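You operate a simulated robot arm through the tools that you are given. There is no shell and no other tool. Be economical: measure what you need, move in short steps, check, and stop when the job is done.

You are at the controls of a simulated robot arm. One attempt, no reset.

## Task
Join the belt ends in the splice jig with the blue hinge rod.
Fine: knobbed belt end slid fully in, splice knob tight, rod down to its head, the white end cap over the head.

Only the result counts: the job must be done as asked and must still hold three seconds after the hand-in. Knocking over, shifting, dropping, spilling or breaking anything else fails it. Lids that push on must go on centred and level and be pressed home; caps that screw on are set level and turned clockwise until they are tight.

## Robot
A 6-joint arm with a fingered hand, fixed in place. Base frame: the origin is at the foot of the arm, x ahead of it, y to its left, z up; the work surface is at about z = 860. Units: mm, degrees, N and s.
With the tool pointing down near the work surface it reaches from about 300 to 700 mm from the base axis. Its first joint turns from -166.0 to 166.0 degrees. Payload 4 kg.
The TCP is the grasp point between the finger pads, 22 mm short of the fingertips. In the tool frame z runs along the fingers and y along their closing line. Largest opening 112 mm; the body of the gripper starts 60 mm behind the TCP. The gripper is a hand of 4 fingers: y runs from the thumb to the fingers, the wrist lies at [0, 0, -218] in the tool frame, and closing takes about 1.5 s.
Orientation is told as [roll, pitch, yaw] about the base's x, y, z axes, in that order, counted from this pose: with the fingers straight down and closing along the base's y, the tool's x points along the base's -x, its y along +y and its z along -z.

## Interface
- The arm moves only by the tool step_arm. Its argument "commands" is a list of rows, each an object (a shift or turn left out is 0, a gripper value left out holds the last) with "slide": the shift along the tool's x, y, z in mm, a list of three; "angular": the turn, a rotation vector about the tool's x, y, z in degrees, a list of three; "grip": the gripper command, from -1 (shut) to 1 (fully open), values between in proportion. In form: [{"slide": [dx, dy, dz], "angular": [ax, ay, az], "grip": grip}, ...]. A call has 1 to 8 rows; each row is the pose to reach, as a shift and turn from the pose commanded when the call began, along the tool's axes at that moment. A row lasts 0.2 s, in which the tool goes at most 50 mm and 8.6 degrees; a call with a longer step from one row to the next is refused whole, and so is a gripper value outside its range. A pose out of reach is approached as far as the arm can. The call stops where the force on the tool passes 40 N (or 10 N more than at its start, if that is more) or the arm is blocked; 0.2 s more then pass. The fingers move at their own pace (about 45 mm/s each) and stop on an object; they squeeze with about 32 N. The grip force told is the motor's: it shows also when the fingers shut on nothing. Time passes only in rows, and 0.2 s behind the last, so rows that repeat a pose let the fingers close. The reply holds the time, the measured pose of the TCP, the force on the tool along the base axes, the opening and the grip force, in the units named above and with some noise, with the torque about the TCP (base axes, N m) and any sound that the robot's microphone picked up, and new pictures: "show" is both (left out), scene, wrist or none.
- Cameras (640 x 400 px; columns grow to the right, rows downward): "scene" is fixed at [399.5, 499.8, 1518.6]; the picture's right is [-0.99, 0.16, 0.00], its down [0.07, 0.41, -0.91] and it looks along [-0.15, -0.90, -0.41] (base axes); focal length 354 px, centre (320, 200). "wrist" rides on the gripper at [69, 4, -83] in the tool frame; the picture's right is [-0.06, 1.00, 0.00], its down [-0.77, -0.05, -0.64] and it looks along [-0.64, -0.04, 0.77] (tool axes); focal length 243 px, centre (320, 200). There is no depth. A picture from a camera that has moved, and an enlarged one, comes with that camera's place and axes in the base frame and with its lens.
- set_grasp(shape): the hand has 4 fingers and takes this shape, open, in about a second: jaw (thumb against the fingers, like two jaws); tri (thumb and two fingers); tip (a fingertip pinch); poke (one finger out to press); point (the index stretched); flat (the hand flat); cup (the hand cupped); fist (a fist). The gripper value then closes the fingers along that shape, each until it touches; the sizes above hold for jaw. It gives what a move gives, with no picture.
- close_up(camera, box): a new picture of the part [left, top, right, bottom] of that camera's present view, enlarged. No time passes.
- hand_in(): hands the job in; it is judged then, once.

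Go step by step. Nothing tells you positions but the pictures and the camera data: compare them with the known pose of the tool, close in by small moves and look again before you grip or let go. The budget is 120 turns and 200 pictures, counting those below and the enlarged ones. Unless the task says otherwise, let go and move clear before handing in.

The tools are called after ">>>" by a JSON object that holds its "method" and its "body". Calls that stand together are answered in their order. step_arm: Moves the arm, as the interface text tells. Its arguments: {"type":"object","properties":{"commands":{"type":"array"},"show":{"type":"string","enum":["both","scene","wrist","none"]}},"required":["commands"]} The other tools are called the same way: set_grasp (shape) gives the hand a shape; close_up (camera, box) takes an enlarged picture of a part of a camera's view; hand_in () hands the job in.

At the start:

```text
clock: 0.0
tcp_pos: [289.1, -275.9, 1248.7]
tcp_rot: [0.0, 0.0, 0.0]
wrist_force: [0.0, 0.3, 0.2]
moment: [0.0, 0.01, -0.01]
grip_width: 111.9
gripper_force: 0.1
shape: jaw
```

scene: 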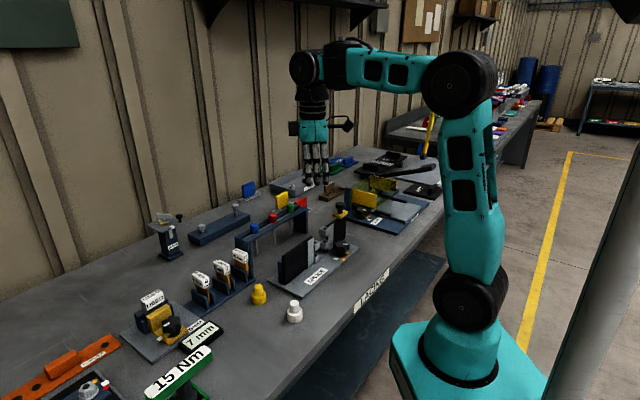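
wrist: 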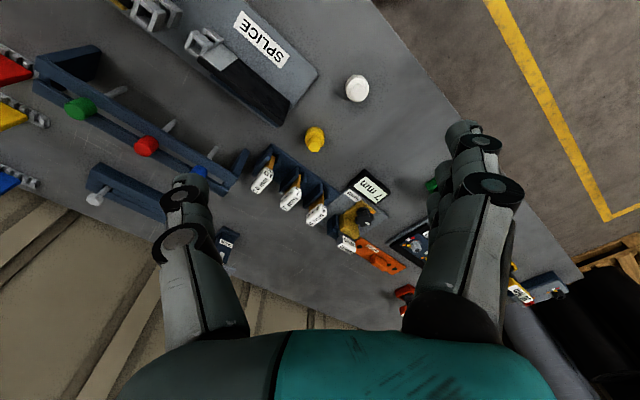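

I see a crowded bench with a splice jig, a rod rack with coloured heads, a white cap and a yellow cap. I'll enlarge the key areas first.

>>> {"method": "close_up", "body": {"camera": "scene", "box": [220, 170, 380, 330]}}

>>> {"method": "close_up", "body": {"camera": "wrist", "box": [0, 0, 400, 250]}}

>>> {"method": "close_up", "body": {"camera": "scene", "box": [120, 230, 320, 400]}}

```text
2.50 times, centred on (300, 250) of scene
camera zoom: at [399.5, 499.8, 1518.6], right [-0.99, 0.16, 0.0], down [0.07, 0.41, -0.91], along [-0.15, -0.9, -0.41], focal length 884 px, centre (370, 75)
```

zoom: 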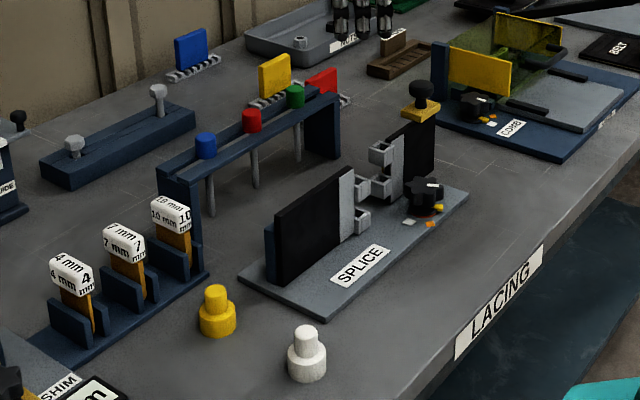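

```text
1.60 times, centred on (200, 125) of wrist
camera zoom: at [219.4, -271.2, 1331.4], right [0.06, 1.0, 0.0], down [0.77, -0.05, 0.64], along [0.64, -0.04, -0.77], focal length 388 px, centre (512, 320)
```

zoom: 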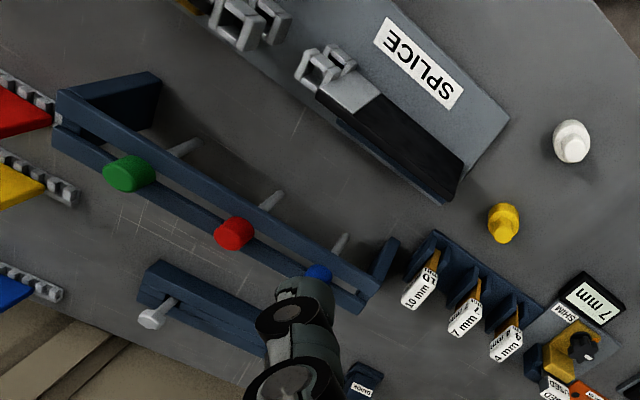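

```text
2.35 times, centred on (220, 315) of scene
camera zoom: at [399.5, 499.8, 1518.6], right [-0.99, 0.16, 0.0], down [0.07, 0.41, -0.91], along [-0.15, -0.9, -0.41], focal length 832 px, centre (555, -71)
```

zoom: 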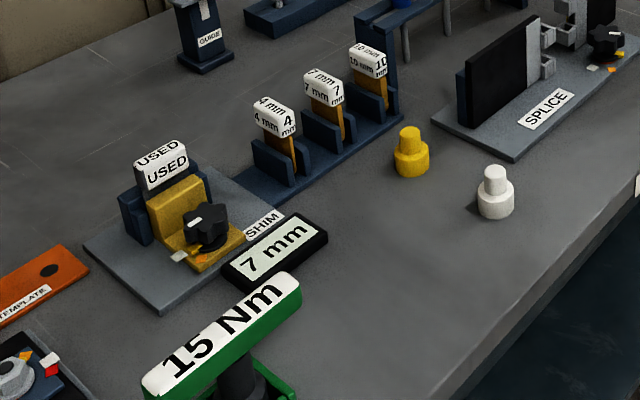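

The splice jig is around (220,-410), with its long axis roughly 50° from x. I'll move the wrist camera back for an overhead look at the jig and rack.

>>> {"method": "step_arm", "body": {"commands": [{"slide": [40, -18, 5]}, {"slide": [80, -38, 12]}, {"slide": [120, -58, 20]}, {"slide": [160, -78, 25]}, {"slide": [200, -98, 30]}, {"slide": [240, -118, 40]}, {"slide": [270, -144, 50]}, {"slide": [270, -144, 50]}], "show": "wrist"}}

```text
clock: 1.8
tcp_pos: [26.8, -428.6, 1205.3]
tcp_rot: [0.3, -1.6, -0.4]
wrist_force: [0.0, 0.3, 0.0]
moment: [0.04, 0.02, 0.04]
grip_width: 111.8
gripper_force: 0.1
shape: jaw
out of reach, approached as far as the arm can: row 6, 7, 8
camera wrist: at [-45.3, -422.1, 1286.2], right [0.07, 1.0, 0.01], down [0.75, -0.06, 0.66], along [0.66, -0.04, -0.75], focal length 243 px, centre (320, 200)
```

wrist: 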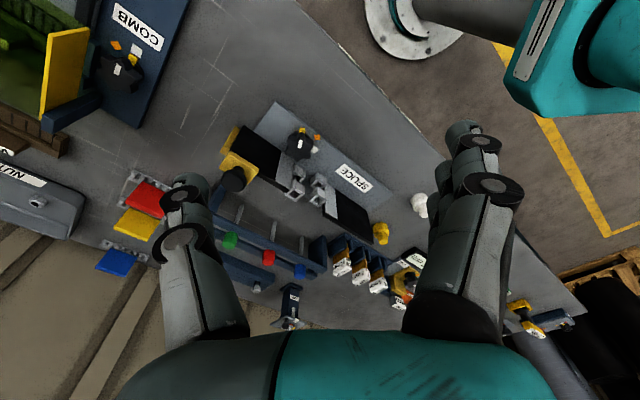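

>>> {"method": "close_up", "body": {"camera": "wrist", "box": [200, 90, 440, 240]}}

>>> {"method": "close_up", "body": {"camera": "scene", "box": [270, 190, 366, 250]}}

>>> {"method": "close_up", "body": {"camera": "scene", "box": [270, 195, 366, 310]}}

```text
2.67 times, centred on (320, 165) of wrist
camera zoom: at [-45.3, -422.1, 1286.2], right [0.07, 1.0, 0.01], down [0.75, -0.06, 0.66], along [0.66, -0.04, -0.75], focal length 647 px, centre (320, 293)
```

zoom: 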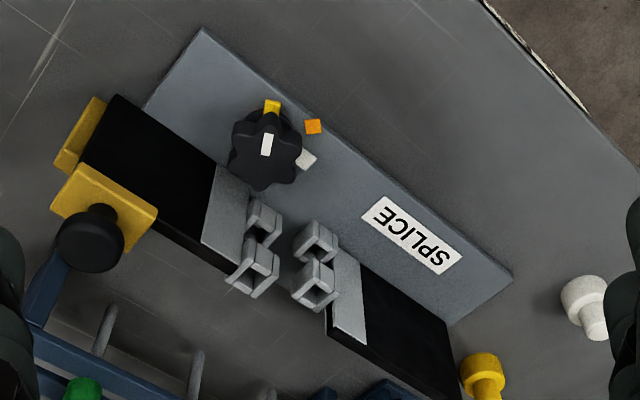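

```text
6.67 times, centred on (318, 220) of scene
camera zoom: at [399.5, 499.8, 1518.6], right [-0.99, 0.16, 0.0], down [0.07, 0.41, -0.91], along [-0.15, -0.9, -0.41], focal length 2358 px, centre (333, 67)
```

zoom: 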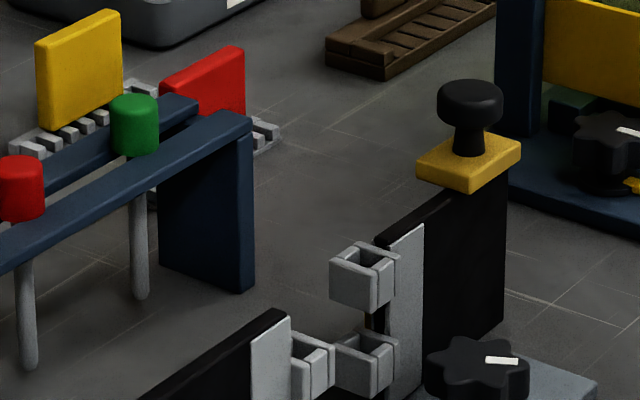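

```text
3.48 times, centred on (318, 252) of scene
camera zoom: at [399.5, 499.8, 1518.6], right [-0.99, 0.16, 0.0], down [0.07, 0.41, -0.91], along [-0.15, -0.9, -0.41], focal length 1230 px, centre (327, 17)
```

zoom: 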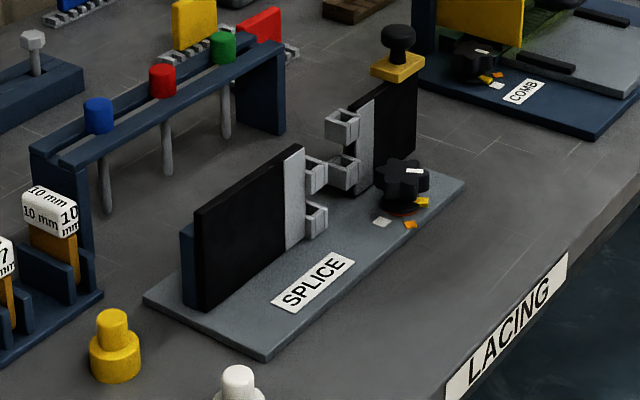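

The knobbed end's handle is near (154,-554,1005), the star knob near (163,-470,907), the blue rod head near (444,-500,980), and the white cap near (347,-218). I'm going above the handle with yaw 51°, so the camera looks along the slide direction.

>>> {"method": "step_arm", "body": {"commands": [{"slide": [-20, -20, 10], "angular": [0, 0, -7]}, {"slide": [-40, -40, 25], "angular": [0, 0, -14]}, {"slide": [-60, -60, 40], "angular": [0, 0, -21]}, {"slide": [-80, -80, 50], "angular": [0, 0, -28]}, {"slide": [-100, -100, 60], "angular": [0, 0, -36]}, {"slide": [-120, -120, 70], "angular": [0, 0, -44]}, {"slide": [-135, -134, 79], "angular": [0, 0, -51]}, {"slide": [-135, -134, 79], "angular": [0, 0, -51]}], "show": "both"}}

```text
clock: 3.6
tcp_pos: [164.5, -561.0, 1127.8]
tcp_rot: [-0.1, -0.1, 51.1]
wrist_force: [-0.2, 0.3, -0.9]
moment: [0.02, 0.01, 0.02]
grip_width: 112.1
gripper_force: 0.1
shape: jaw
out of reach, approached as far as the arm can: row 1, 2, 3, 4
camera wrist: at [116.8, -610.8, 1210.1], right [-0.74, 0.68, 0.0], down [0.52, 0.56, 0.64], along [0.43, 0.47, -0.77], focal length 243 px, centre (320, 200)
```

scene: 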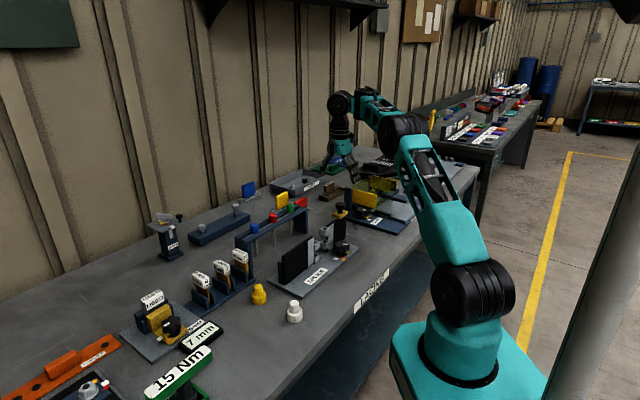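
wrist: 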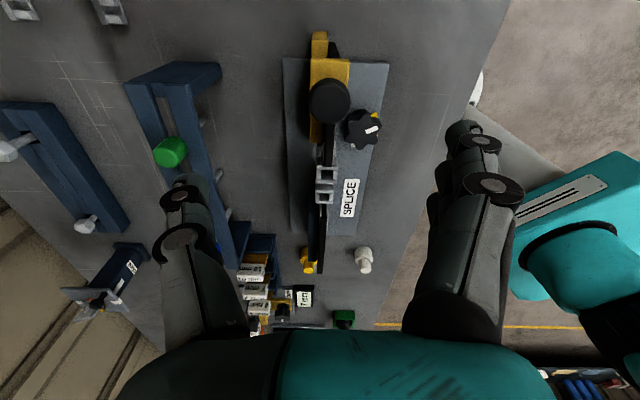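

The handle sits at about (153,-559). I'll correct sideways and descend partway.

>>> {"method": "step_arm", "body": {"commands": [{"slide": [6, 9.5, 30]}, {"slide": [6, 9.5, 70]}, {"slide": [6, 9.5, 90]}, {"slide": [6, 9.5, 90]}], "show": "both"}}

>>> {"method": "close_up", "body": {"camera": "scene", "box": [300, 160, 380, 260]}}

```text
clock: 4.6
tcp_pos: [157.4, -580.5, 1046.7]
tcp_rot: [0.1, 0.0, 51.1]
wrist_force: [0.1, 0.0, 0.4]
moment: [0.0, -0.02, -0.01]
grip_width: 112.0
gripper_force: 0.1
shape: jaw
out of reach, approached as far as the arm can: row 2, 3, 4
camera wrist: at [109.0, -629.9, 1129.7], right [-0.74, 0.68, 0.0], down [0.52, 0.56, 0.64], along [0.43, 0.47, -0.77], focal length 243 px, centre (320, 200)
```

scene: 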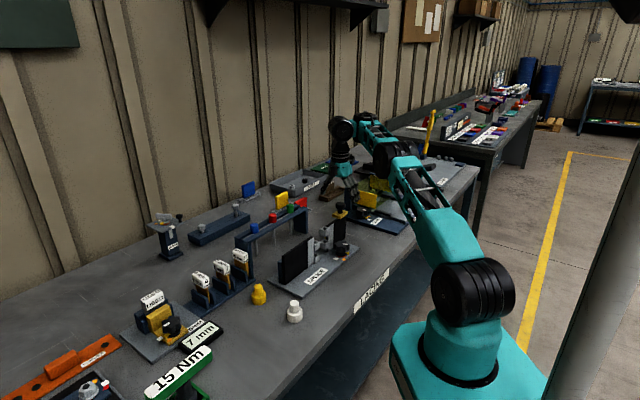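
wrist: 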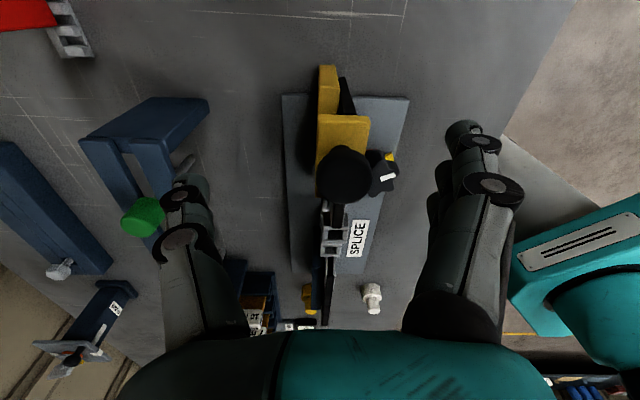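

```text
4.00 times, centred on (340, 210) of scene
camera zoom: at [399.5, 499.8, 1518.6], right [-0.99, 0.16, 0.0], down [0.07, 0.41, -0.91], along [-0.15, -0.9, -0.41], focal length 1415 px, centre (240, 160)
```

zoom: 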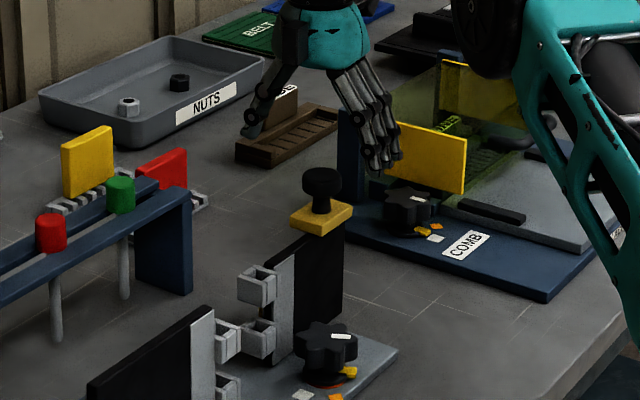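

The arm drifted off target as if at a limit. I'll test with a small corrective move.

>>> {"method": "step_arm", "body": {"commands": [{"slide": [-13, 12, -10]}, {"slide": [-13, 12, -10]}], "show": "none"}}

```text
clock: 5.2
tcp_pos: [158.3, -571.7, 1062.3]
tcp_rot: [0.1, -0.2, 51.0]
wrist_force: [0.0, 0.7, 0.6]
moment: [0.01, 0.02, 0.02]
grip_width: 111.9
gripper_force: 0.1
shape: jaw
out of reach, approached as far as the arm can: row 1, 2
```

The limit seems to come from the tool yaw relative to the arm. I'll raise and turn to yaw -39°, so the fingers close along the slide line and the wrist is less twisted.

>>> {"method": "step_arm", "body": {"commands": [{"slide": [0, 0, -15], "angular": [0, 0, 8]}, {"slide": [0, 0, -30], "angular": [0, 0, 16]}, {"slide": [0, 0, -45], "angular": [0, 0, 24]}, {"slide": [0, 0, -60], "angular": [0, 0, 32]}, {"slide": [0, 0, -60], "angular": [0, 0, 40]}, {"slide": [0, 0, -60], "angular": [0, 0, 48]}, {"slide": [0, 0, -60], "angular": [0, 0, 56]}, {"slide": [0, 0, -60], "angular": [0, 0, 64]}], "show": "none"}}

>>> {"method": "step_arm", "body": {"commands": [{"angular": [0, 0, 8]}, {"angular": [0, 0, 16]}, {"angular": [0, 0, 24]}, {"angular": [0, 0, 26]}, {"angular": [0, 0, 26]}], "show": "wrist"}}

```text
clock: 7.0
tcp_pos: [157.9, -569.0, 1120.8]
tcp_rot: [0.0, -0.1, -13.1]
wrist_force: [0.9, -0.1, 0.2]
moment: [0.0, 0.01, 0.04]
grip_width: 111.9
gripper_force: 0.0
shape: jaw
```

```text
clock: 8.2
tcp_pos: [158.2, -568.8, 1122.0]
tcp_rot: [-0.1, -0.1, -39.0]
wrist_force: [0.5, -0.1, -0.8]
moment: [0.02, 0.02, 0.0]
grip_width: 112.1
gripper_force: 0.1
shape: jaw
camera wrist: at [106.5, -521.5, 1203.7], right [0.68, 0.73, 0.0], down [0.56, -0.52, 0.64], along [0.47, -0.44, -0.77], focal length 243 px, centre (320, 200)
```

wrist: 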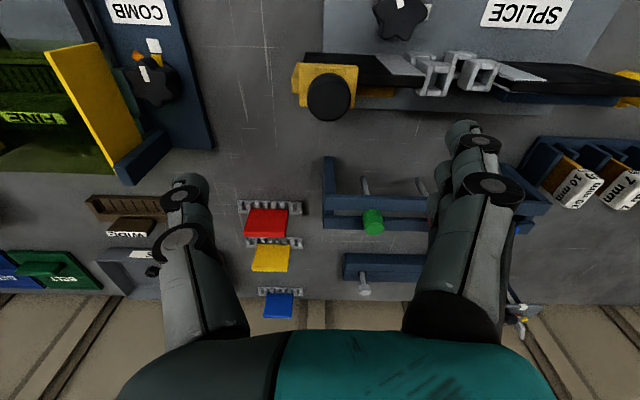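

Full reach again. The handle is at about (155,-559); I'll centre on it and descend to just above.

>>> {"method": "step_arm", "body": {"commands": [{"slide": [8.6, 6, 30]}, {"slide": [8.6, 6, 70]}, {"slide": [8.6, 6, 78]}, {"slide": [8.6, 6, 78]}], "show": "both"}}

>>> {"method": "close_up", "body": {"camera": "scene", "box": [300, 160, 380, 260]}}

```text
clock: 9.2
tcp_pos: [159.9, -576.0, 1050.3]
tcp_rot: [0.0, 0.2, -39.0]
wrist_force: [-1.0, 0.2, 0.1]
moment: [0.05, -0.04, 0.01]
grip_width: 112.2
gripper_force: 0.0
shape: jaw
out of reach, approached as far as the arm can: row 2, 3, 4
camera wrist: at [108.6, -529.1, 1134.0], right [0.68, 0.74, 0.0], down [0.56, -0.52, 0.64], along [0.47, -0.43, -0.77], focal length 243 px, centre (320, 200)
```

scene: 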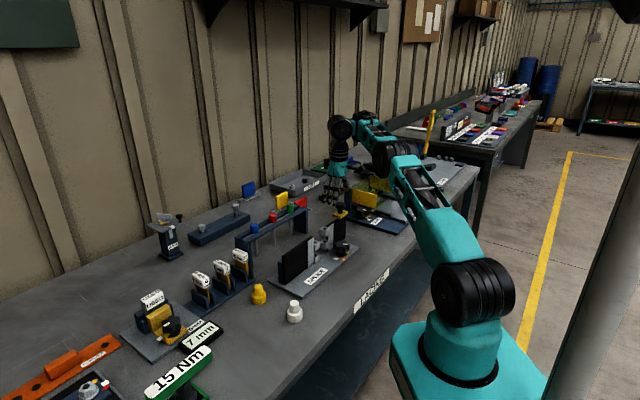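
wrist: 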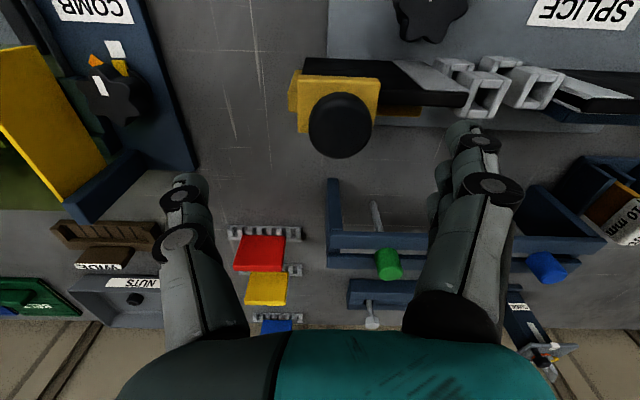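

```text
4.00 times, centred on (340, 210) of scene
camera zoom: at [399.5, 499.8, 1518.6], right [-0.99, 0.16, 0.0], down [0.07, 0.41, -0.91], along [-0.15, -0.9, -0.41], focal length 1415 px, centre (240, 160)
```

zoom: 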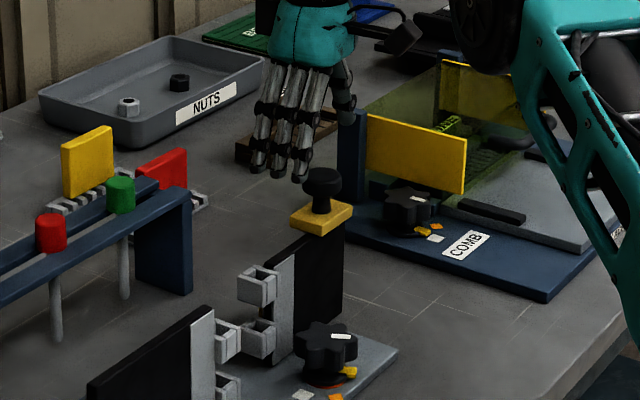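

Same boundary with a different yaw, so it's an arm-joint limit. I'll look at the arm's posture.

>>> {"method": "close_up", "body": {"camera": "scene", "box": [280, 70, 560, 350]}}

>>> {"method": "step_arm", "body": {"commands": [{"slide": [0, 0, -10]}, {"slide": [10, 0, -10]}, {"slide": [20, 0, -10]}, {"slide": [30, 0, -10]}, {"slide": [40, 0, -10]}], "show": "none"}}

```text
1.43 times, centred on (420, 210) of scene
camera zoom: at [399.5, 499.8, 1518.6], right [-0.99, 0.16, 0.0], down [0.07, 0.41, -0.91], along [-0.15, -0.9, -0.41], focal length 505 px, centre (177, 186)
```

zoom: 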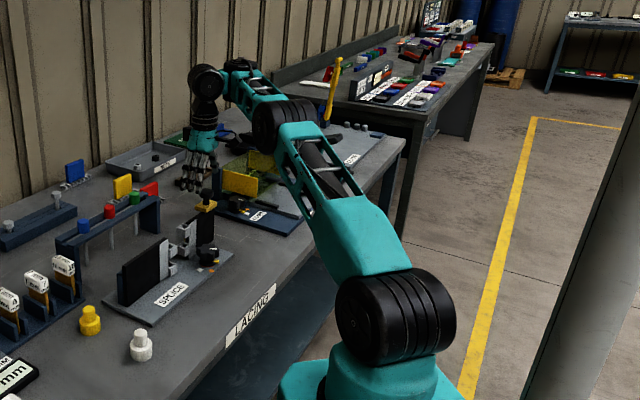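

```text
clock: 10.4
tcp_pos: [135.5, -572.9, 1072.7]
tcp_rot: [0.2, 0.1, -39.0]
wrist_force: [-0.1, 0.4, -0.1]
moment: [0.03, -0.01, -0.03]
grip_width: 112.2
gripper_force: 0.0
shape: jaw
out of reach, approached as far as the arm can: row 2, 3, 4, 5
```

The boundary looks like a wrist or elbow limit. I'll test whether tilting the fingers inward lets the arm come closer.

>>> {"method": "step_arm", "body": {"commands": [{"slide": [0, 0, -20], "angular": [-4.9, 6.3, 0]}, {"slide": [0, 0, -20], "angular": [-9.8, 12.7, 0]}, {"slide": [16, 12, -20], "angular": [-9.8, 12.7, 0]}, {"slide": [31.6, 24.4, -20], "angular": [-9.8, 12.7, 0]}, {"slide": [47, 36, -20], "angular": [-9.8, 12.7, 0]}, {"slide": [47, 36, -20], "angular": [-9.8, 12.7, 0]}], "show": "scene"}}

```text
clock: 11.8
tcp_pos: [119.7, -515.2, 1092.6]
tcp_rot: [10.0, 12.7, -38.0]
wrist_force: [-0.2, 0.1, -0.6]
moment: [0.0, -0.03, -0.02]
grip_width: 111.6
gripper_force: 0.0
shape: jaw
out of reach, approached as far as the arm can: row 1
```

scene: 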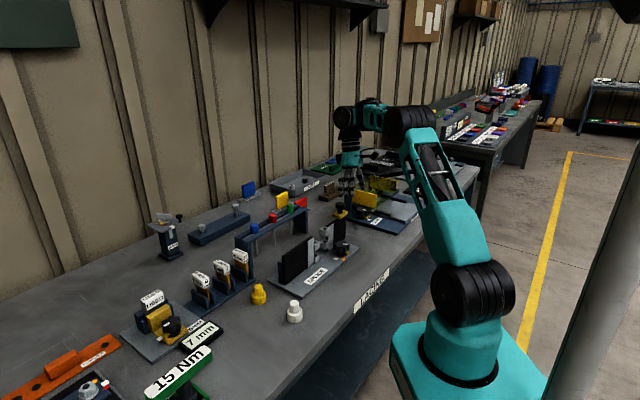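

Tilted, it moved freely, but the wrist centre was in the allowed zone anyway. I'll descend a little more to tell which limit applies.

>>> {"method": "step_arm", "body": {"commands": [{"slide": [0, 0, 10]}, {"slide": [0, 0, 20]}, {"slide": [0, 0, 30]}, {"slide": [0, 0, 30]}], "show": "none"}}

```text
clock: 12.8
tcp_pos: [117.6, -507.8, 1061.4]
tcp_rot: [10.0, 12.5, -37.9]
wrist_force: [0.6, 0.5, 0.5]
moment: [-0.01, 0.01, -0.01]
grip_width: 111.7
gripper_force: 0.0
shape: jaw
```

Still feasible here. I'll push slightly further to map the limit.

>>> {"method": "step_arm", "body": {"commands": [{"slide": [0, 0, 10]}, {"slide": [0, 0, 20]}, {"slide": [0, 0, 30]}, {"slide": [0, 0, 40]}, {"slide": [0, 0, 40]}], "show": "both"}}

```text
clock: 14.0
tcp_pos: [118.2, -507.5, 1031.9]
tcp_rot: [10.1, 12.8, -37.8]
wrist_force: [0.6, -0.1, 0.7]
moment: [0.0, 0.02, 0.0]
grip_width: 112.0
gripper_force: 0.2
shape: jaw
out of reach, approached as far as the arm can: row 3, 4, 5
camera wrist: at [73.1, -484.5, 1126.6], right [0.68, 0.71, 0.16], down [0.6, -0.67, 0.44], along [0.42, -0.21, -0.88], focal length 243 px, centre (320, 200)
```

scene: 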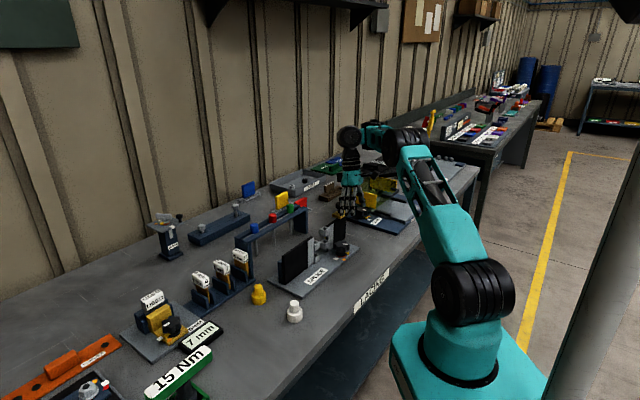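
wrist: 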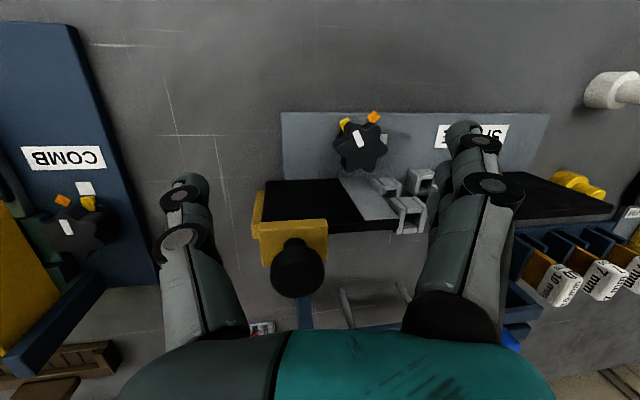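

There is clearly a minimum wrist-bend limit in this joint branch. I'll raise clear, level the tool, and try rolling the hand sideways and round to flip the wrist into the other branch.

>>> {"method": "step_arm", "body": {"commands": [{"slide": [9, 7, -38]}, {"slide": [18, 14, -77]}, {"slide": [27, 20, -115]}, {"slide": [36, 27, -154]}, {"slide": [44, 34, -192]}, {"slide": [44, 34, -192], "angular": [4.9, -6.3, 0]}, {"slide": [44, 34, -192], "angular": [9.8, -12.7, 0]}, {"slide": [44, 34, -192], "angular": [9.8, -12.7, 0]}], "show": "none"}}

```text
clock: 15.8
tcp_pos: [118.7, -507.6, 1231.2]
tcp_rot: [0.1, 0.0, -39.0]
wrist_force: [-0.7, -0.2, 0.7]
moment: [0.0, 0.0, 0.0]
grip_width: 112.1
gripper_force: 0.1
shape: jaw
out of reach, approached as far as the arm can: row 5
```

>>> {"method": "step_arm", "body": {"commands": [{"slide": [0, 0, -15], "angular": [-6.6, -5.2, 0]}, {"slide": [0, 0, -30], "angular": [-13.2, -10.4, 0]}, {"slide": [0, 0, -45], "angular": [-19.8, -15.6, 0]}, {"slide": [0, 0, -60], "angular": [-26.4, -20.8, 0]}, {"slide": [0, 0, -75], "angular": [-33, -26, 0]}, {"slide": [0, 0, -90], "angular": [-39.6, -31.2, 0]}, {"slide": [0, 0, -100], "angular": [-46.2, -36.4, 0]}, {"slide": [0, 0, -100], "angular": [-52.8, -41.6, 0]}], "show": "scene"}}

```text
clock: 17.6
tcp_pos: [128.1, -510.0, 1269.9]
tcp_rot: [14.1, -10.8, -41.0]
wrist_force: [0.0, 0.0, -0.2]
moment: [-0.01, -0.03, 0.0]
grip_width: 112.0
gripper_force: 0.1
shape: jaw
out of reach, approached as far as the arm can: row 2, 3, 4, 5, 6, 7, 8
```

scene: 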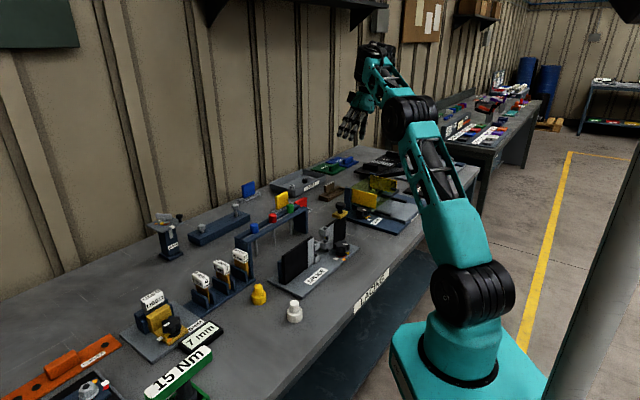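

Rolling this way hits a limit after about 18°. I'll undo and try the other way.

>>> {"method": "step_arm", "body": {"commands": [{"angular": [6.6, 5.2, 0]}, {"angular": [13, 10.5, 0]}, {"angular": [19.8, 15.6, 0]}, {"angular": [26.4, 20.8, 0]}, {"angular": [33, 26, 0]}, {"angular": [39.6, 31.2, 0]}, {"angular": [46.2, 36.4, 0]}, {"angular": [52.8, 41.6, 0]}], "show": "scene"}}

```text
clock: 19.4
tcp_pos: [116.3, -492.0, 1247.7]
tcp_rot: [-18.9, 13.8, -41.8]
wrist_force: [1.0, -0.5, 0.4]
moment: [0.01, 0.0, 0.02]
grip_width: 111.9
gripper_force: 0.0
shape: jaw
out of reach, approached as far as the arm can: row 5, 6, 7, 8
```

scene: 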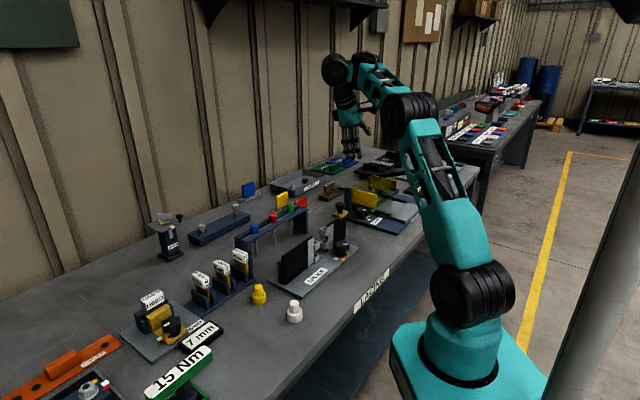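

Those stops were simply full arm extension. I'll lower the hand and roll further in this direction.

>>> {"method": "step_arm", "body": {"commands": [{"slide": [-6, 8, 22], "angular": [6.3, 4.9, 0]}, {"slide": [-12, 15, 44], "angular": [12.6, 9.8, 0]}, {"slide": [-12, 15, 44], "angular": [18.9, 14.7, 0]}, {"slide": [-12, 15, 44], "angular": [25.2, 19.6, 0]}, {"slide": [-12, 15, 44], "angular": [31.5, 24.5, 0]}, {"slide": [-12, 15, 44], "angular": [37.8, 29.4, 0]}, {"slide": [-12, 15, 44], "angular": [44.1, 34.3, 0]}, {"slide": [-12, 15, 44], "angular": [50.4, 39.2, 0]}], "show": "scene"}}

```text
clock: 21.2
tcp_pos: [119.7, -494.5, 1203.8]
tcp_rot: [-20.3, 15.0, -42.3]
wrist_force: [-0.9, -0.4, -0.4]
moment: [-0.01, 0.01, -0.01]
grip_width: 111.8
gripper_force: 0.0
shape: jaw
out of reach, approached as far as the arm can: row 1, 2, 3, 4, 5, 6, 7, 8
```

scene: 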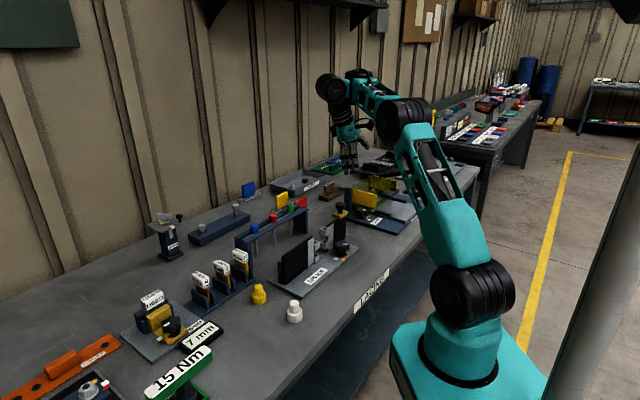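

>>> {"method": "step_arm", "body": {"commands": [{"angular": [-6.6, -5.2, 0]}, {"angular": [-13.2, -10.4, 0]}, {"angular": [-19.8, -15.6, 0]}, {"angular": [-26.4, -20.8, 0]}, {"angular": [-33, -26, 0]}, {"angular": [-39.6, -31.2, 0]}, {"angular": [-46.2, -36.4, 0]}, {"angular": [-52.8, -41.6, 0]}], "show": "scene"}}

```text
clock: 23.0
tcp_pos: [143.0, -457.0, 1149.4]
tcp_rot: [34.9, -25.2, -47.7]
wrist_force: [0.0, 0.0, 1.0]
moment: [-0.01, 0.01, 0.01]
grip_width: 111.9
gripper_force: 0.0
shape: jaw
out of reach, approached as far as the arm can: row 4, 5, 6, 7, 8
```

scene: 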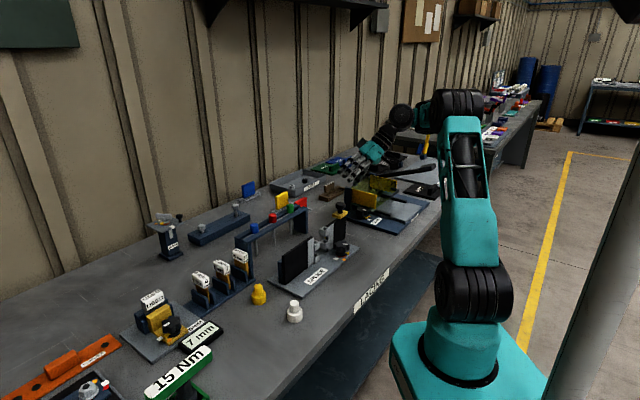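

>>> {"method": "step_arm", "body": {"commands": [{"slide": [-6, 8, -11], "angular": [-6.6, -5.2, 0]}, {"slide": [-12, 16, -22], "angular": [-13.2, -10.4, 0]}, {"slide": [-18, 24, -33], "angular": [-19.8, -15.6, 0]}, {"slide": [-25, 32, -45], "angular": [-26.4, -20.8, 0]}, {"slide": [-25, 32, -45], "angular": [-33, -26, 0]}, {"slide": [-25, 32, -45], "angular": [-37, -29.1, 0]}], "show": "scene"}}

```text
clock: 24.4
tcp_pos: [234.2, -357.5, 1081.7]
tcp_rot: [75.6, -38.1, -72.1]
wrist_force: [-0.3, 0.4, 0.3]
moment: [0.02, -0.03, 0.0]
grip_width: 111.9
gripper_force: 0.1
shape: jaw
out of reach, approached as far as the arm can: row 1, 2, 3, 4, 5, 6
```

scene: 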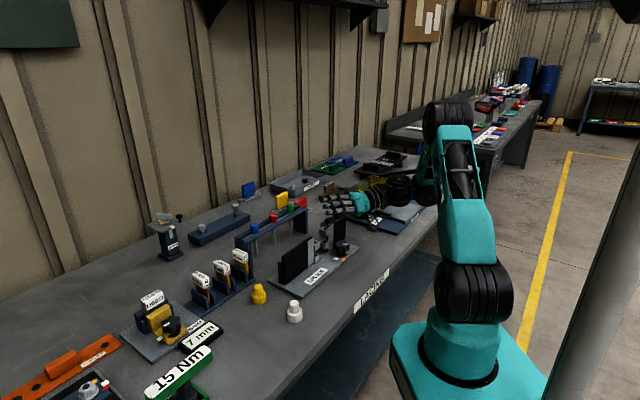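

The hand is now horizontal with the forearm sloping down. I'll take a close look at the wrist mechanism to understand it.

>>> {"method": "close_up", "body": {"camera": "scene", "box": [310, 90, 510, 230]}}

```text
2.86 times, centred on (410, 160) of scene
camera zoom: at [399.5, 499.8, 1518.6], right [-0.99, 0.16, 0.0], down [0.07, 0.41, -0.91], along [-0.15, -0.9, -0.41], focal length 1010 px, centre (63, 314)
```

zoom: 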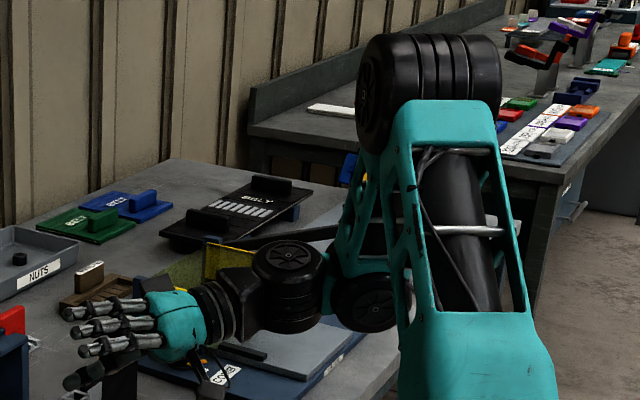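

The wrist is UR-style: wrist‑1, then wrist‑2, then hand roll. The other branch needs wrist‑1 turned about 180° with wrist‑2 flipped. I'll swing the hand inward first, then up, then over to down.

>>> {"method": "step_arm", "body": {"commands": [{"slide": [2, 30, -9], "angular": [-5.3, 3.2, 0]}, {"slide": [4, 60, -18], "angular": [-10.6, 6.5, 0]}, {"slide": [7, 90, -27], "angular": [-15.8, 9.7, 0]}, {"slide": [9, 120, -36], "angular": [-21.1, 13, 0]}, {"slide": [11.5, 152, -46], "angular": [-26.4, 16.2, 0]}, {"slide": [11.5, 152, -46], "angular": [-26.4, 16.2, 0]}], "show": "scene"}}

```text
clock: 25.8
tcp_pos: [197.6, -174.4, 1108.8]
tcp_rot: [90.0, -36.1, -51.9]
wrist_force: [1.1, 0.5, -1.1]
moment: [0.03, 0.0, 0.0]
grip_width: 111.6
gripper_force: 0.1
shape: jaw
out of reach, approached as far as the arm can: row 1, 2, 3, 4, 5, 6
```

scene: 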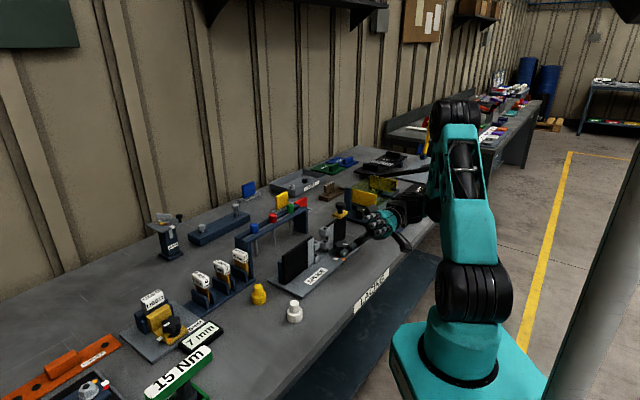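

>>> {"method": "step_arm", "body": {"commands": [{"slide": [-40, 11, -20], "angular": [-4.1, -3, 6.45]}, {"slide": [-80, 21, -40], "angular": [-8.2, -6, 12.9]}, {"slide": [-120, 32, -61], "angular": [-12.3, -9, 19.35]}, {"slide": [-160, 43, -81], "angular": [-16.4, -11.9, 25.8]}, {"slide": [-200, 54, -102], "angular": [-20.4, -14.9, 32.2]}, {"slide": [-235, 63, -120], "angular": [-24.5, -17.9, 38.7]}, {"slide": [-272, 73, -138], "angular": [-28.6, -20.8, 45.1]}, {"slide": [-272, 73, -138], "angular": [-32.7, -23.8, 51.6]}], "show": "scene"}}

```text
clock: 27.6
tcp_pos: [137.5, -195.0, 1041.1]
tcp_rot: [125.7, 18.5, -58.3]
wrist_force: [-0.2, -0.3, -0.1]
moment: [0.02, 0.0, -0.01]
grip_width: 111.7
gripper_force: 0.1
shape: jaw
out of reach, approached as far as the arm can: row 1, 2, 3, 4, 5, 6, 7, 8
```

scene: 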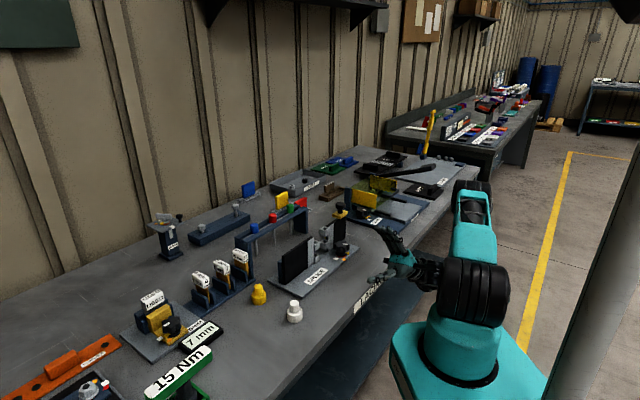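

>>> {"method": "step_arm", "body": {"commands": [{"slide": [-13, 39, 19]}, {"slide": [-26, 78, 38]}, {"slide": [-38, 116, 56]}, {"slide": [-51, 155, 75]}, {"slide": [-64, 194, 94]}, {"slide": [-77, 232, 112]}, {"slide": [-90, 271, 131]}, {"slide": [-102, 310, 150]}], "show": "scene"}}

```text
clock: 29.4
tcp_pos: [113.3, -194.9, 1050.6]
tcp_rot: [126.5, 19.7, -58.2]
wrist_force: [-0.8, -0.1, 0.1]
moment: [-0.02, 0.02, -0.04]
grip_width: 111.9
gripper_force: 0.1
shape: jaw
out of reach, approached as far as the arm can: row 1, 2, 3, 4, 5, 6, 7, 8
```

scene: 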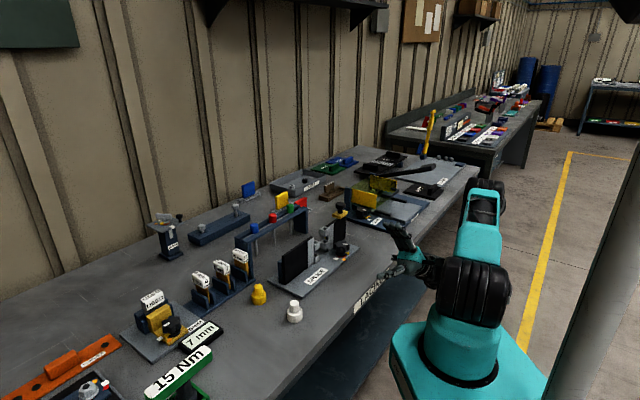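

>>> {"method": "close_up", "body": {"camera": "scene", "box": [350, 160, 550, 340]}}

```text
2.22 times, centred on (450, 250) of scene
camera zoom: at [399.5, 499.8, 1518.6], right [-0.99, 0.16, 0.0], down [0.07, 0.41, -0.91], along [-0.15, -0.9, -0.41], focal length 786 px, centre (31, 89)
```

zoom: 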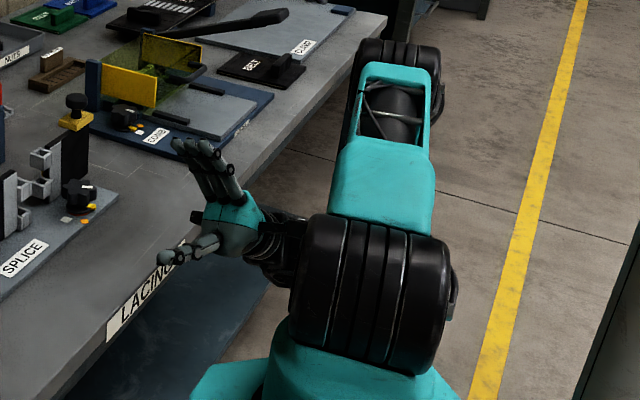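

The solver seems stuck in a folded posture. I'll try a tiny move first to see what is actually blocking.

>>> {"method": "step_arm", "body": {"commands": [{"slide": [3, 8, 6]}, {"slide": [6, 15, 11]}, {"slide": [6, 15, 11]}], "show": "none"}}

>>> {"method": "step_arm", "body": {"commands": [{"slide": [-8, 5, -3]}, {"slide": [-16, 11, -6]}, {"slide": [-16, 11, -6]}], "show": "none"}}

>>> {"method": "step_arm", "body": {"commands": [{"angular": [4.0, 3.0, -6]}, {"angular": [8, 6, -12]}, {"angular": [12, 9, -18]}, {"angular": [12, 9, -18]}], "show": "scene"}}

```text
clock: 30.2
tcp_pos: [109.6, -196.1, 1052.8]
tcp_rot: [126.5, 19.7, -58.1]
wrist_force: [-0.4, -0.1, 0.0]
moment: [0.02, -0.01, -0.04]
grip_width: 112.0
gripper_force: 0.1
shape: jaw
out of reach, approached as far as the arm can: row 1, 2, 3
```

```text
clock: 31.0
tcp_pos: [109.3, -195.2, 1052.8]
tcp_rot: [126.5, 19.5, -58.1]
wrist_force: [0.4, 0.7, 0.5]
moment: [0.0, -0.04, 0.02]
grip_width: 111.8
gripper_force: 0.1
shape: jaw
out of reach, approached as far as the arm can: row 1, 2, 3
```

```text
clock: 32.0
tcp_pos: [111.8, -187.9, 1050.1]
tcp_rot: [114.1, -0.6, -59.5]
wrist_force: [0.3, 0.3, -0.9]
moment: [-0.01, -0.01, 0.03]
grip_width: 111.8
gripper_force: 0.1
shape: jaw
out of reach, approached as far as the arm can: row 1, 2, 3, 4
```

scene: 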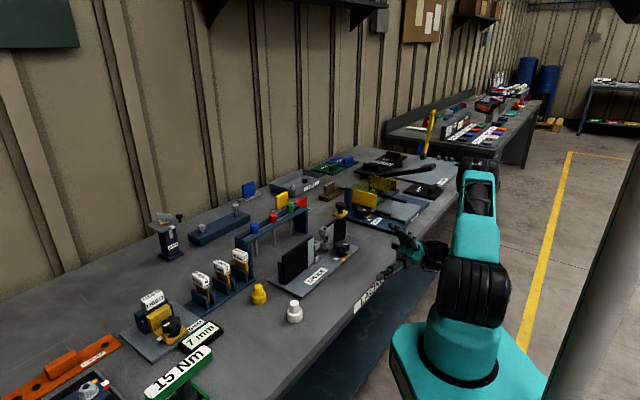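

>>> {"method": "step_arm", "body": {"commands": [{"angular": [4.1, 2.85, -6.3]}, {"angular": [8.2, 5.7, -12.6]}, {"angular": [12.2, 8.5, -18.9]}, {"angular": [16.3, 11.4, -25.2]}, {"angular": [20.3, 14.2, -31.5]}, {"angular": [24.4, 17.1, -37.8]}, {"angular": [28.4, 19.9, -44.1]}, {"angular": [32.5, 22.8, -50.4]}], "show": "scene"}}

```text
clock: 33.8
tcp_pos: [110.4, -188.7, 1048.2]
tcp_rot: [67.6, -51.3, -36.0]
wrist_force: [0.8, -0.2, 0.3]
moment: [-0.04, 0.03, 0.01]
grip_width: 112.1
gripper_force: 0.1
shape: jaw
```

scene: 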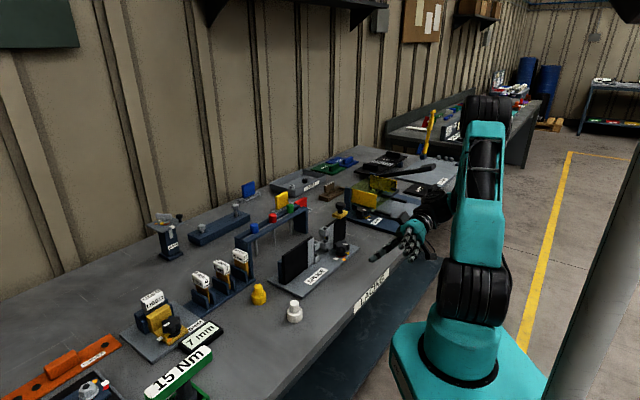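

Rotating that way freed the arm, with the forearm steeply down and no reach warning. I'll bring the tool down from here while moving outward.

>>> {"method": "step_arm", "body": {"commands": [{"slide": [-24, -18, -18], "angular": [5, 6.7, 0]}, {"slide": [-49, -36, -36], "angular": [10, 13.4, 0]}, {"slide": [-73, -55, -53], "angular": [15, 20.1, 0]}, {"slide": [-98, -73, -71], "angular": [20, 26.8, 0]}, {"slide": [-122, -91, -89], "angular": [25, 33.5, 0]}, {"slide": [-147, -110, -107], "angular": [30, 40.2, 0]}, {"slide": [-171, -128, -125], "angular": [35, 47, 0]}, {"slide": [-196, -146, -142], "angular": [40, 53.7, 0]}], "show": "scene"}}

```text
clock: 35.6
tcp_pos: [147.4, -449.5, 1154.8]
tcp_rot: [5.4, -7.5, -0.9]
wrist_force: [-0.3, 0.7, 0.2]
moment: [0.0, 0.0, 0.01]
grip_width: 112.1
gripper_force: 0.2
shape: jaw
```

scene: 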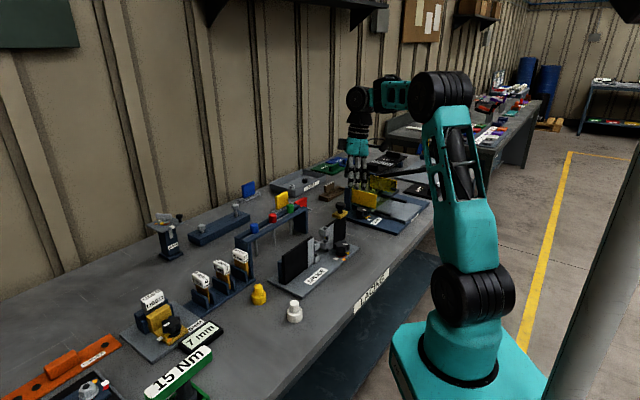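

The flip worked; the arm is in a better branch. I'll level the tool and test a descent.

>>> {"method": "step_arm", "body": {"commands": [{"angular": [5.4, 7.2, 0]}, {"slide": [0, 0, 30], "angular": [5.4, 7.2, 0]}, {"slide": [0, 0, 75], "angular": [5.4, 7.2, 0]}, {"slide": [0, 0, 75], "angular": [5.4, 7.2, 0]}], "show": "both"}}

```text
refused: row 1 steps farther than a row can; nothing moved
```

>>> {"method": "step_arm", "body": {"commands": [{"angular": [3, 4, 0]}, {"slide": [0, 0, 30], "angular": [5.4, 7.2, 0]}, {"slide": [0, 0, 75], "angular": [5.4, 7.2, 0]}, {"slide": [0, 0, 75], "angular": [5.4, 7.2, 0]}], "show": "both"}}

```text
clock: 36.6
tcp_pos: [161.5, -442.9, 1079.6]
tcp_rot: [-0.2, -0.2, -0.5]
wrist_force: [-0.2, 0.6, 0.0]
moment: [-0.02, -0.04, 0.01]
grip_width: 112.0
gripper_force: 0.1
shape: jaw
camera wrist: at [92.3, -437.1, 1162.0], right [0.07, 1.0, 0.0], down [0.76, -0.06, 0.65], along [0.64, -0.05, -0.76], focal length 243 px, centre (320, 200)
```

scene: 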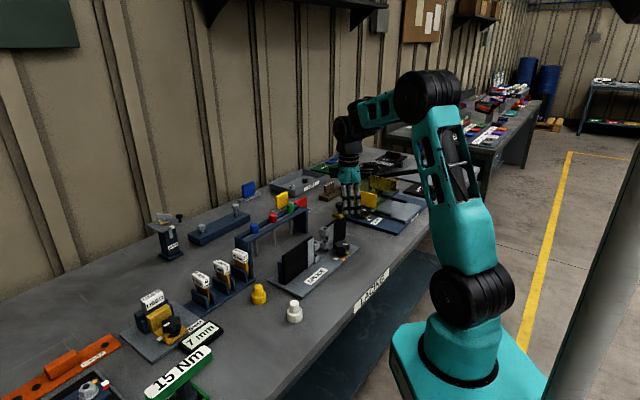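
wrist: 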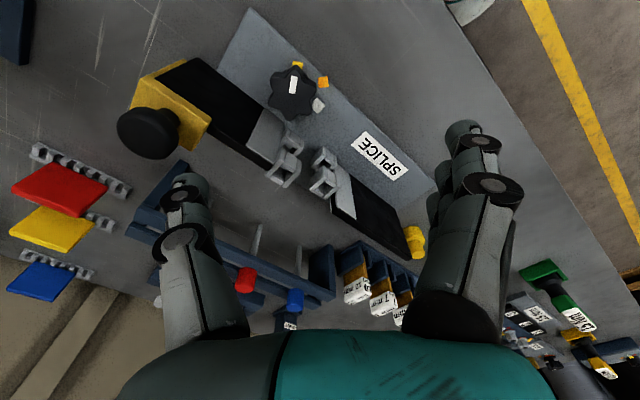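

Tool-down works low now. I'm going above the handle with yaw -39° (closing along the slide direction).

>>> {"method": "step_arm", "body": {"commands": [{"slide": [1, -24, 0], "angular": [0, 0, 8]}, {"slide": [3, -48, 0], "angular": [0, 0, 16]}, {"slide": [4, -72, 0], "angular": [0, 0, 24]}, {"slide": [5, -96, 0], "angular": [0, 0, 32]}, {"slide": [6.5, -116, 10], "angular": [0, 0, 38.5]}, {"slide": [6.5, -116, 30], "angular": [0, 0, 38.5]}, {"slide": [6.5, -116, 40], "angular": [0, 0, 38.5]}], "show": "both"}}

>>> {"method": "close_up", "body": {"camera": "scene", "box": [310, 170, 380, 240]}}

```text
clock: 38.2
tcp_pos: [154.4, -559.0, 1037.6]
tcp_rot: [0.2, -0.1, -39.2]
wrist_force: [0.5, -0.6, -1.1]
moment: [-0.02, 0.01, 0.0]
grip_width: 111.9
gripper_force: 0.1
shape: jaw
camera wrist: at [102.4, -510.2, 1120.1], right [0.68, 0.73, 0.0], down [0.56, -0.52, 0.64], along [0.47, -0.44, -0.76], focal length 243 px, centre (320, 200)
```

scene: 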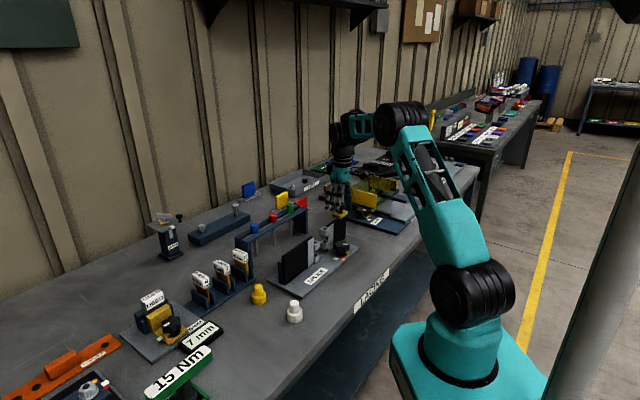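
wrist: 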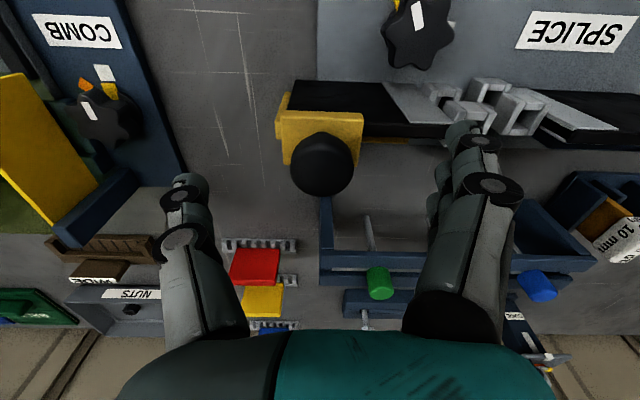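

```text
5.71 times, centred on (345, 205) of scene
camera zoom: at [399.5, 499.8, 1518.6], right [-0.99, 0.16, 0.0], down [0.07, 0.41, -0.91], along [-0.15, -0.9, -0.41], focal length 2021 px, centre (177, 171)
```

zoom: 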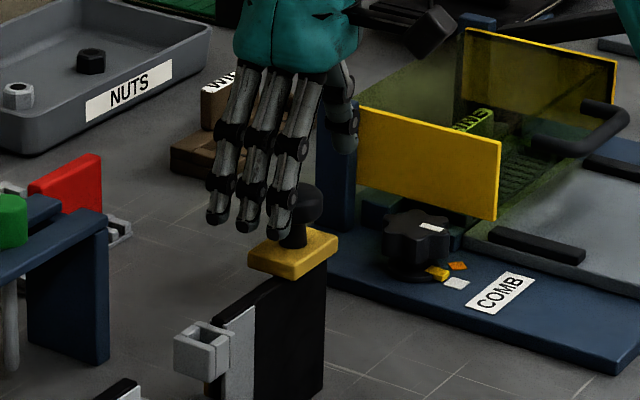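

Centred over the handle. Descending around it.

>>> {"method": "step_arm", "body": {"commands": [{"slide": [0, 0, 15]}, {"slide": [0, 0, 30]}, {"slide": [0, 0, 36]}], "show": "none"}}

>>> {"method": "close_up", "body": {"camera": "scene", "box": [310, 170, 380, 240]}}

>>> {"method": "close_up", "body": {"camera": "wrist", "box": [140, 60, 540, 310]}}

```text
clock: 39.0
tcp_pos: [153.7, -558.3, 1002.9]
tcp_rot: [0.2, -0.3, -39.0]
wrist_force: [-0.1, 0.1, -0.9]
moment: [-0.02, 0.01, 0.01]
grip_width: 111.8
gripper_force: 0.0
shape: jaw
```

```text
5.71 times, centred on (345, 205) of scene
camera zoom: at [399.5, 499.8, 1518.6], right [-0.99, 0.16, 0.0], down [0.07, 0.41, -0.91], along [-0.15, -0.9, -0.41], focal length 2021 px, centre (177, 171)
```

zoom: 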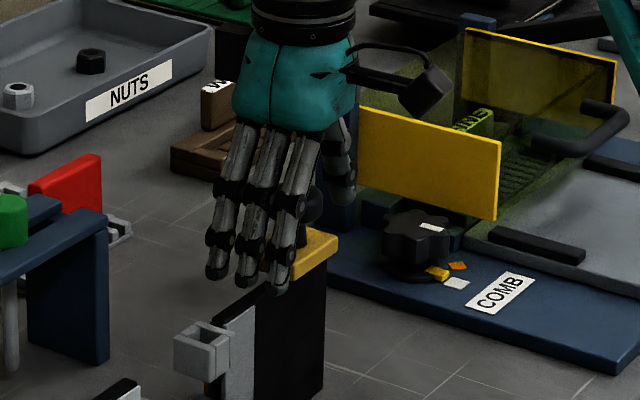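

```text
1.60 times, centred on (340, 185) of wrist
camera zoom: at [102.6, -509.9, 1085.1], right [0.68, 0.73, 0.0], down [0.56, -0.52, 0.64], along [0.47, -0.44, -0.76], focal length 388 px, centre (288, 224)
```

zoom: 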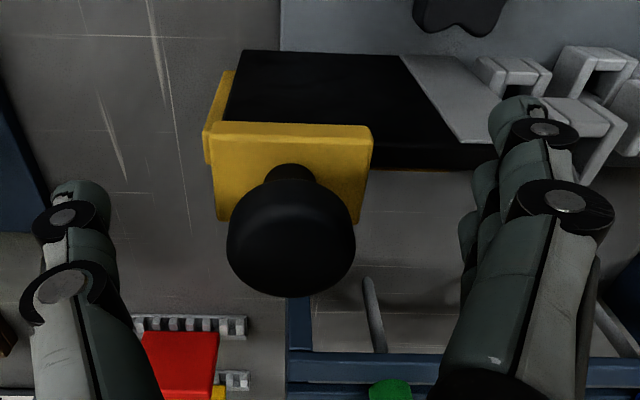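

The head is between the fingers; closing now.

>>> {"method": "step_arm", "body": {"commands": [{"slide": [0, 0, 2], "grip": -0.3}, {"slide": [0, 0, 2], "grip": -0.6}, {"slide": [0, 0, 2], "grip": -1}, {"slide": [0, 0, 2], "grip": -1}, {"slide": [0, 0, 2], "grip": -1}, {"slide": [0, 0, 2], "grip": -1}, {"slide": [0, 0, 2], "grip": -1}], "show": "wrist"}}

```text
clock: 40.6
tcp_pos: [153.7, -557.2, 1001.1]
tcp_rot: [0.2, -0.1, -39.2]
wrist_force: [-2.7, 7.0, 12.3]
moment: [0.19, -0.18, -0.17]
grip_width: 25.7
gripper_force: 23.8
shape: jaw
camera wrist: at [102.0, -509.7, 1084.2], right [0.68, 0.73, 0.0], down [0.56, -0.52, 0.64], along [0.47, -0.44, -0.76], focal length 243 px, centre (320, 200)
```

wrist: 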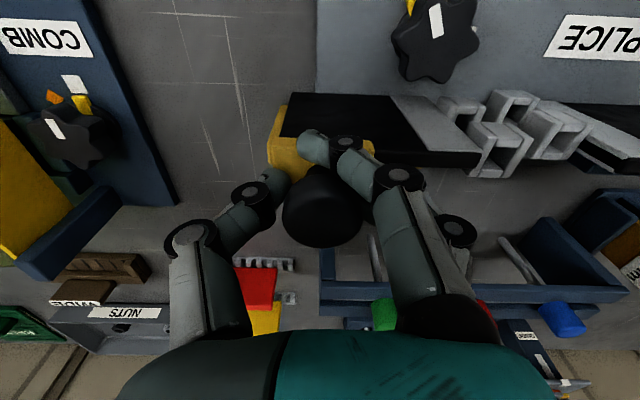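

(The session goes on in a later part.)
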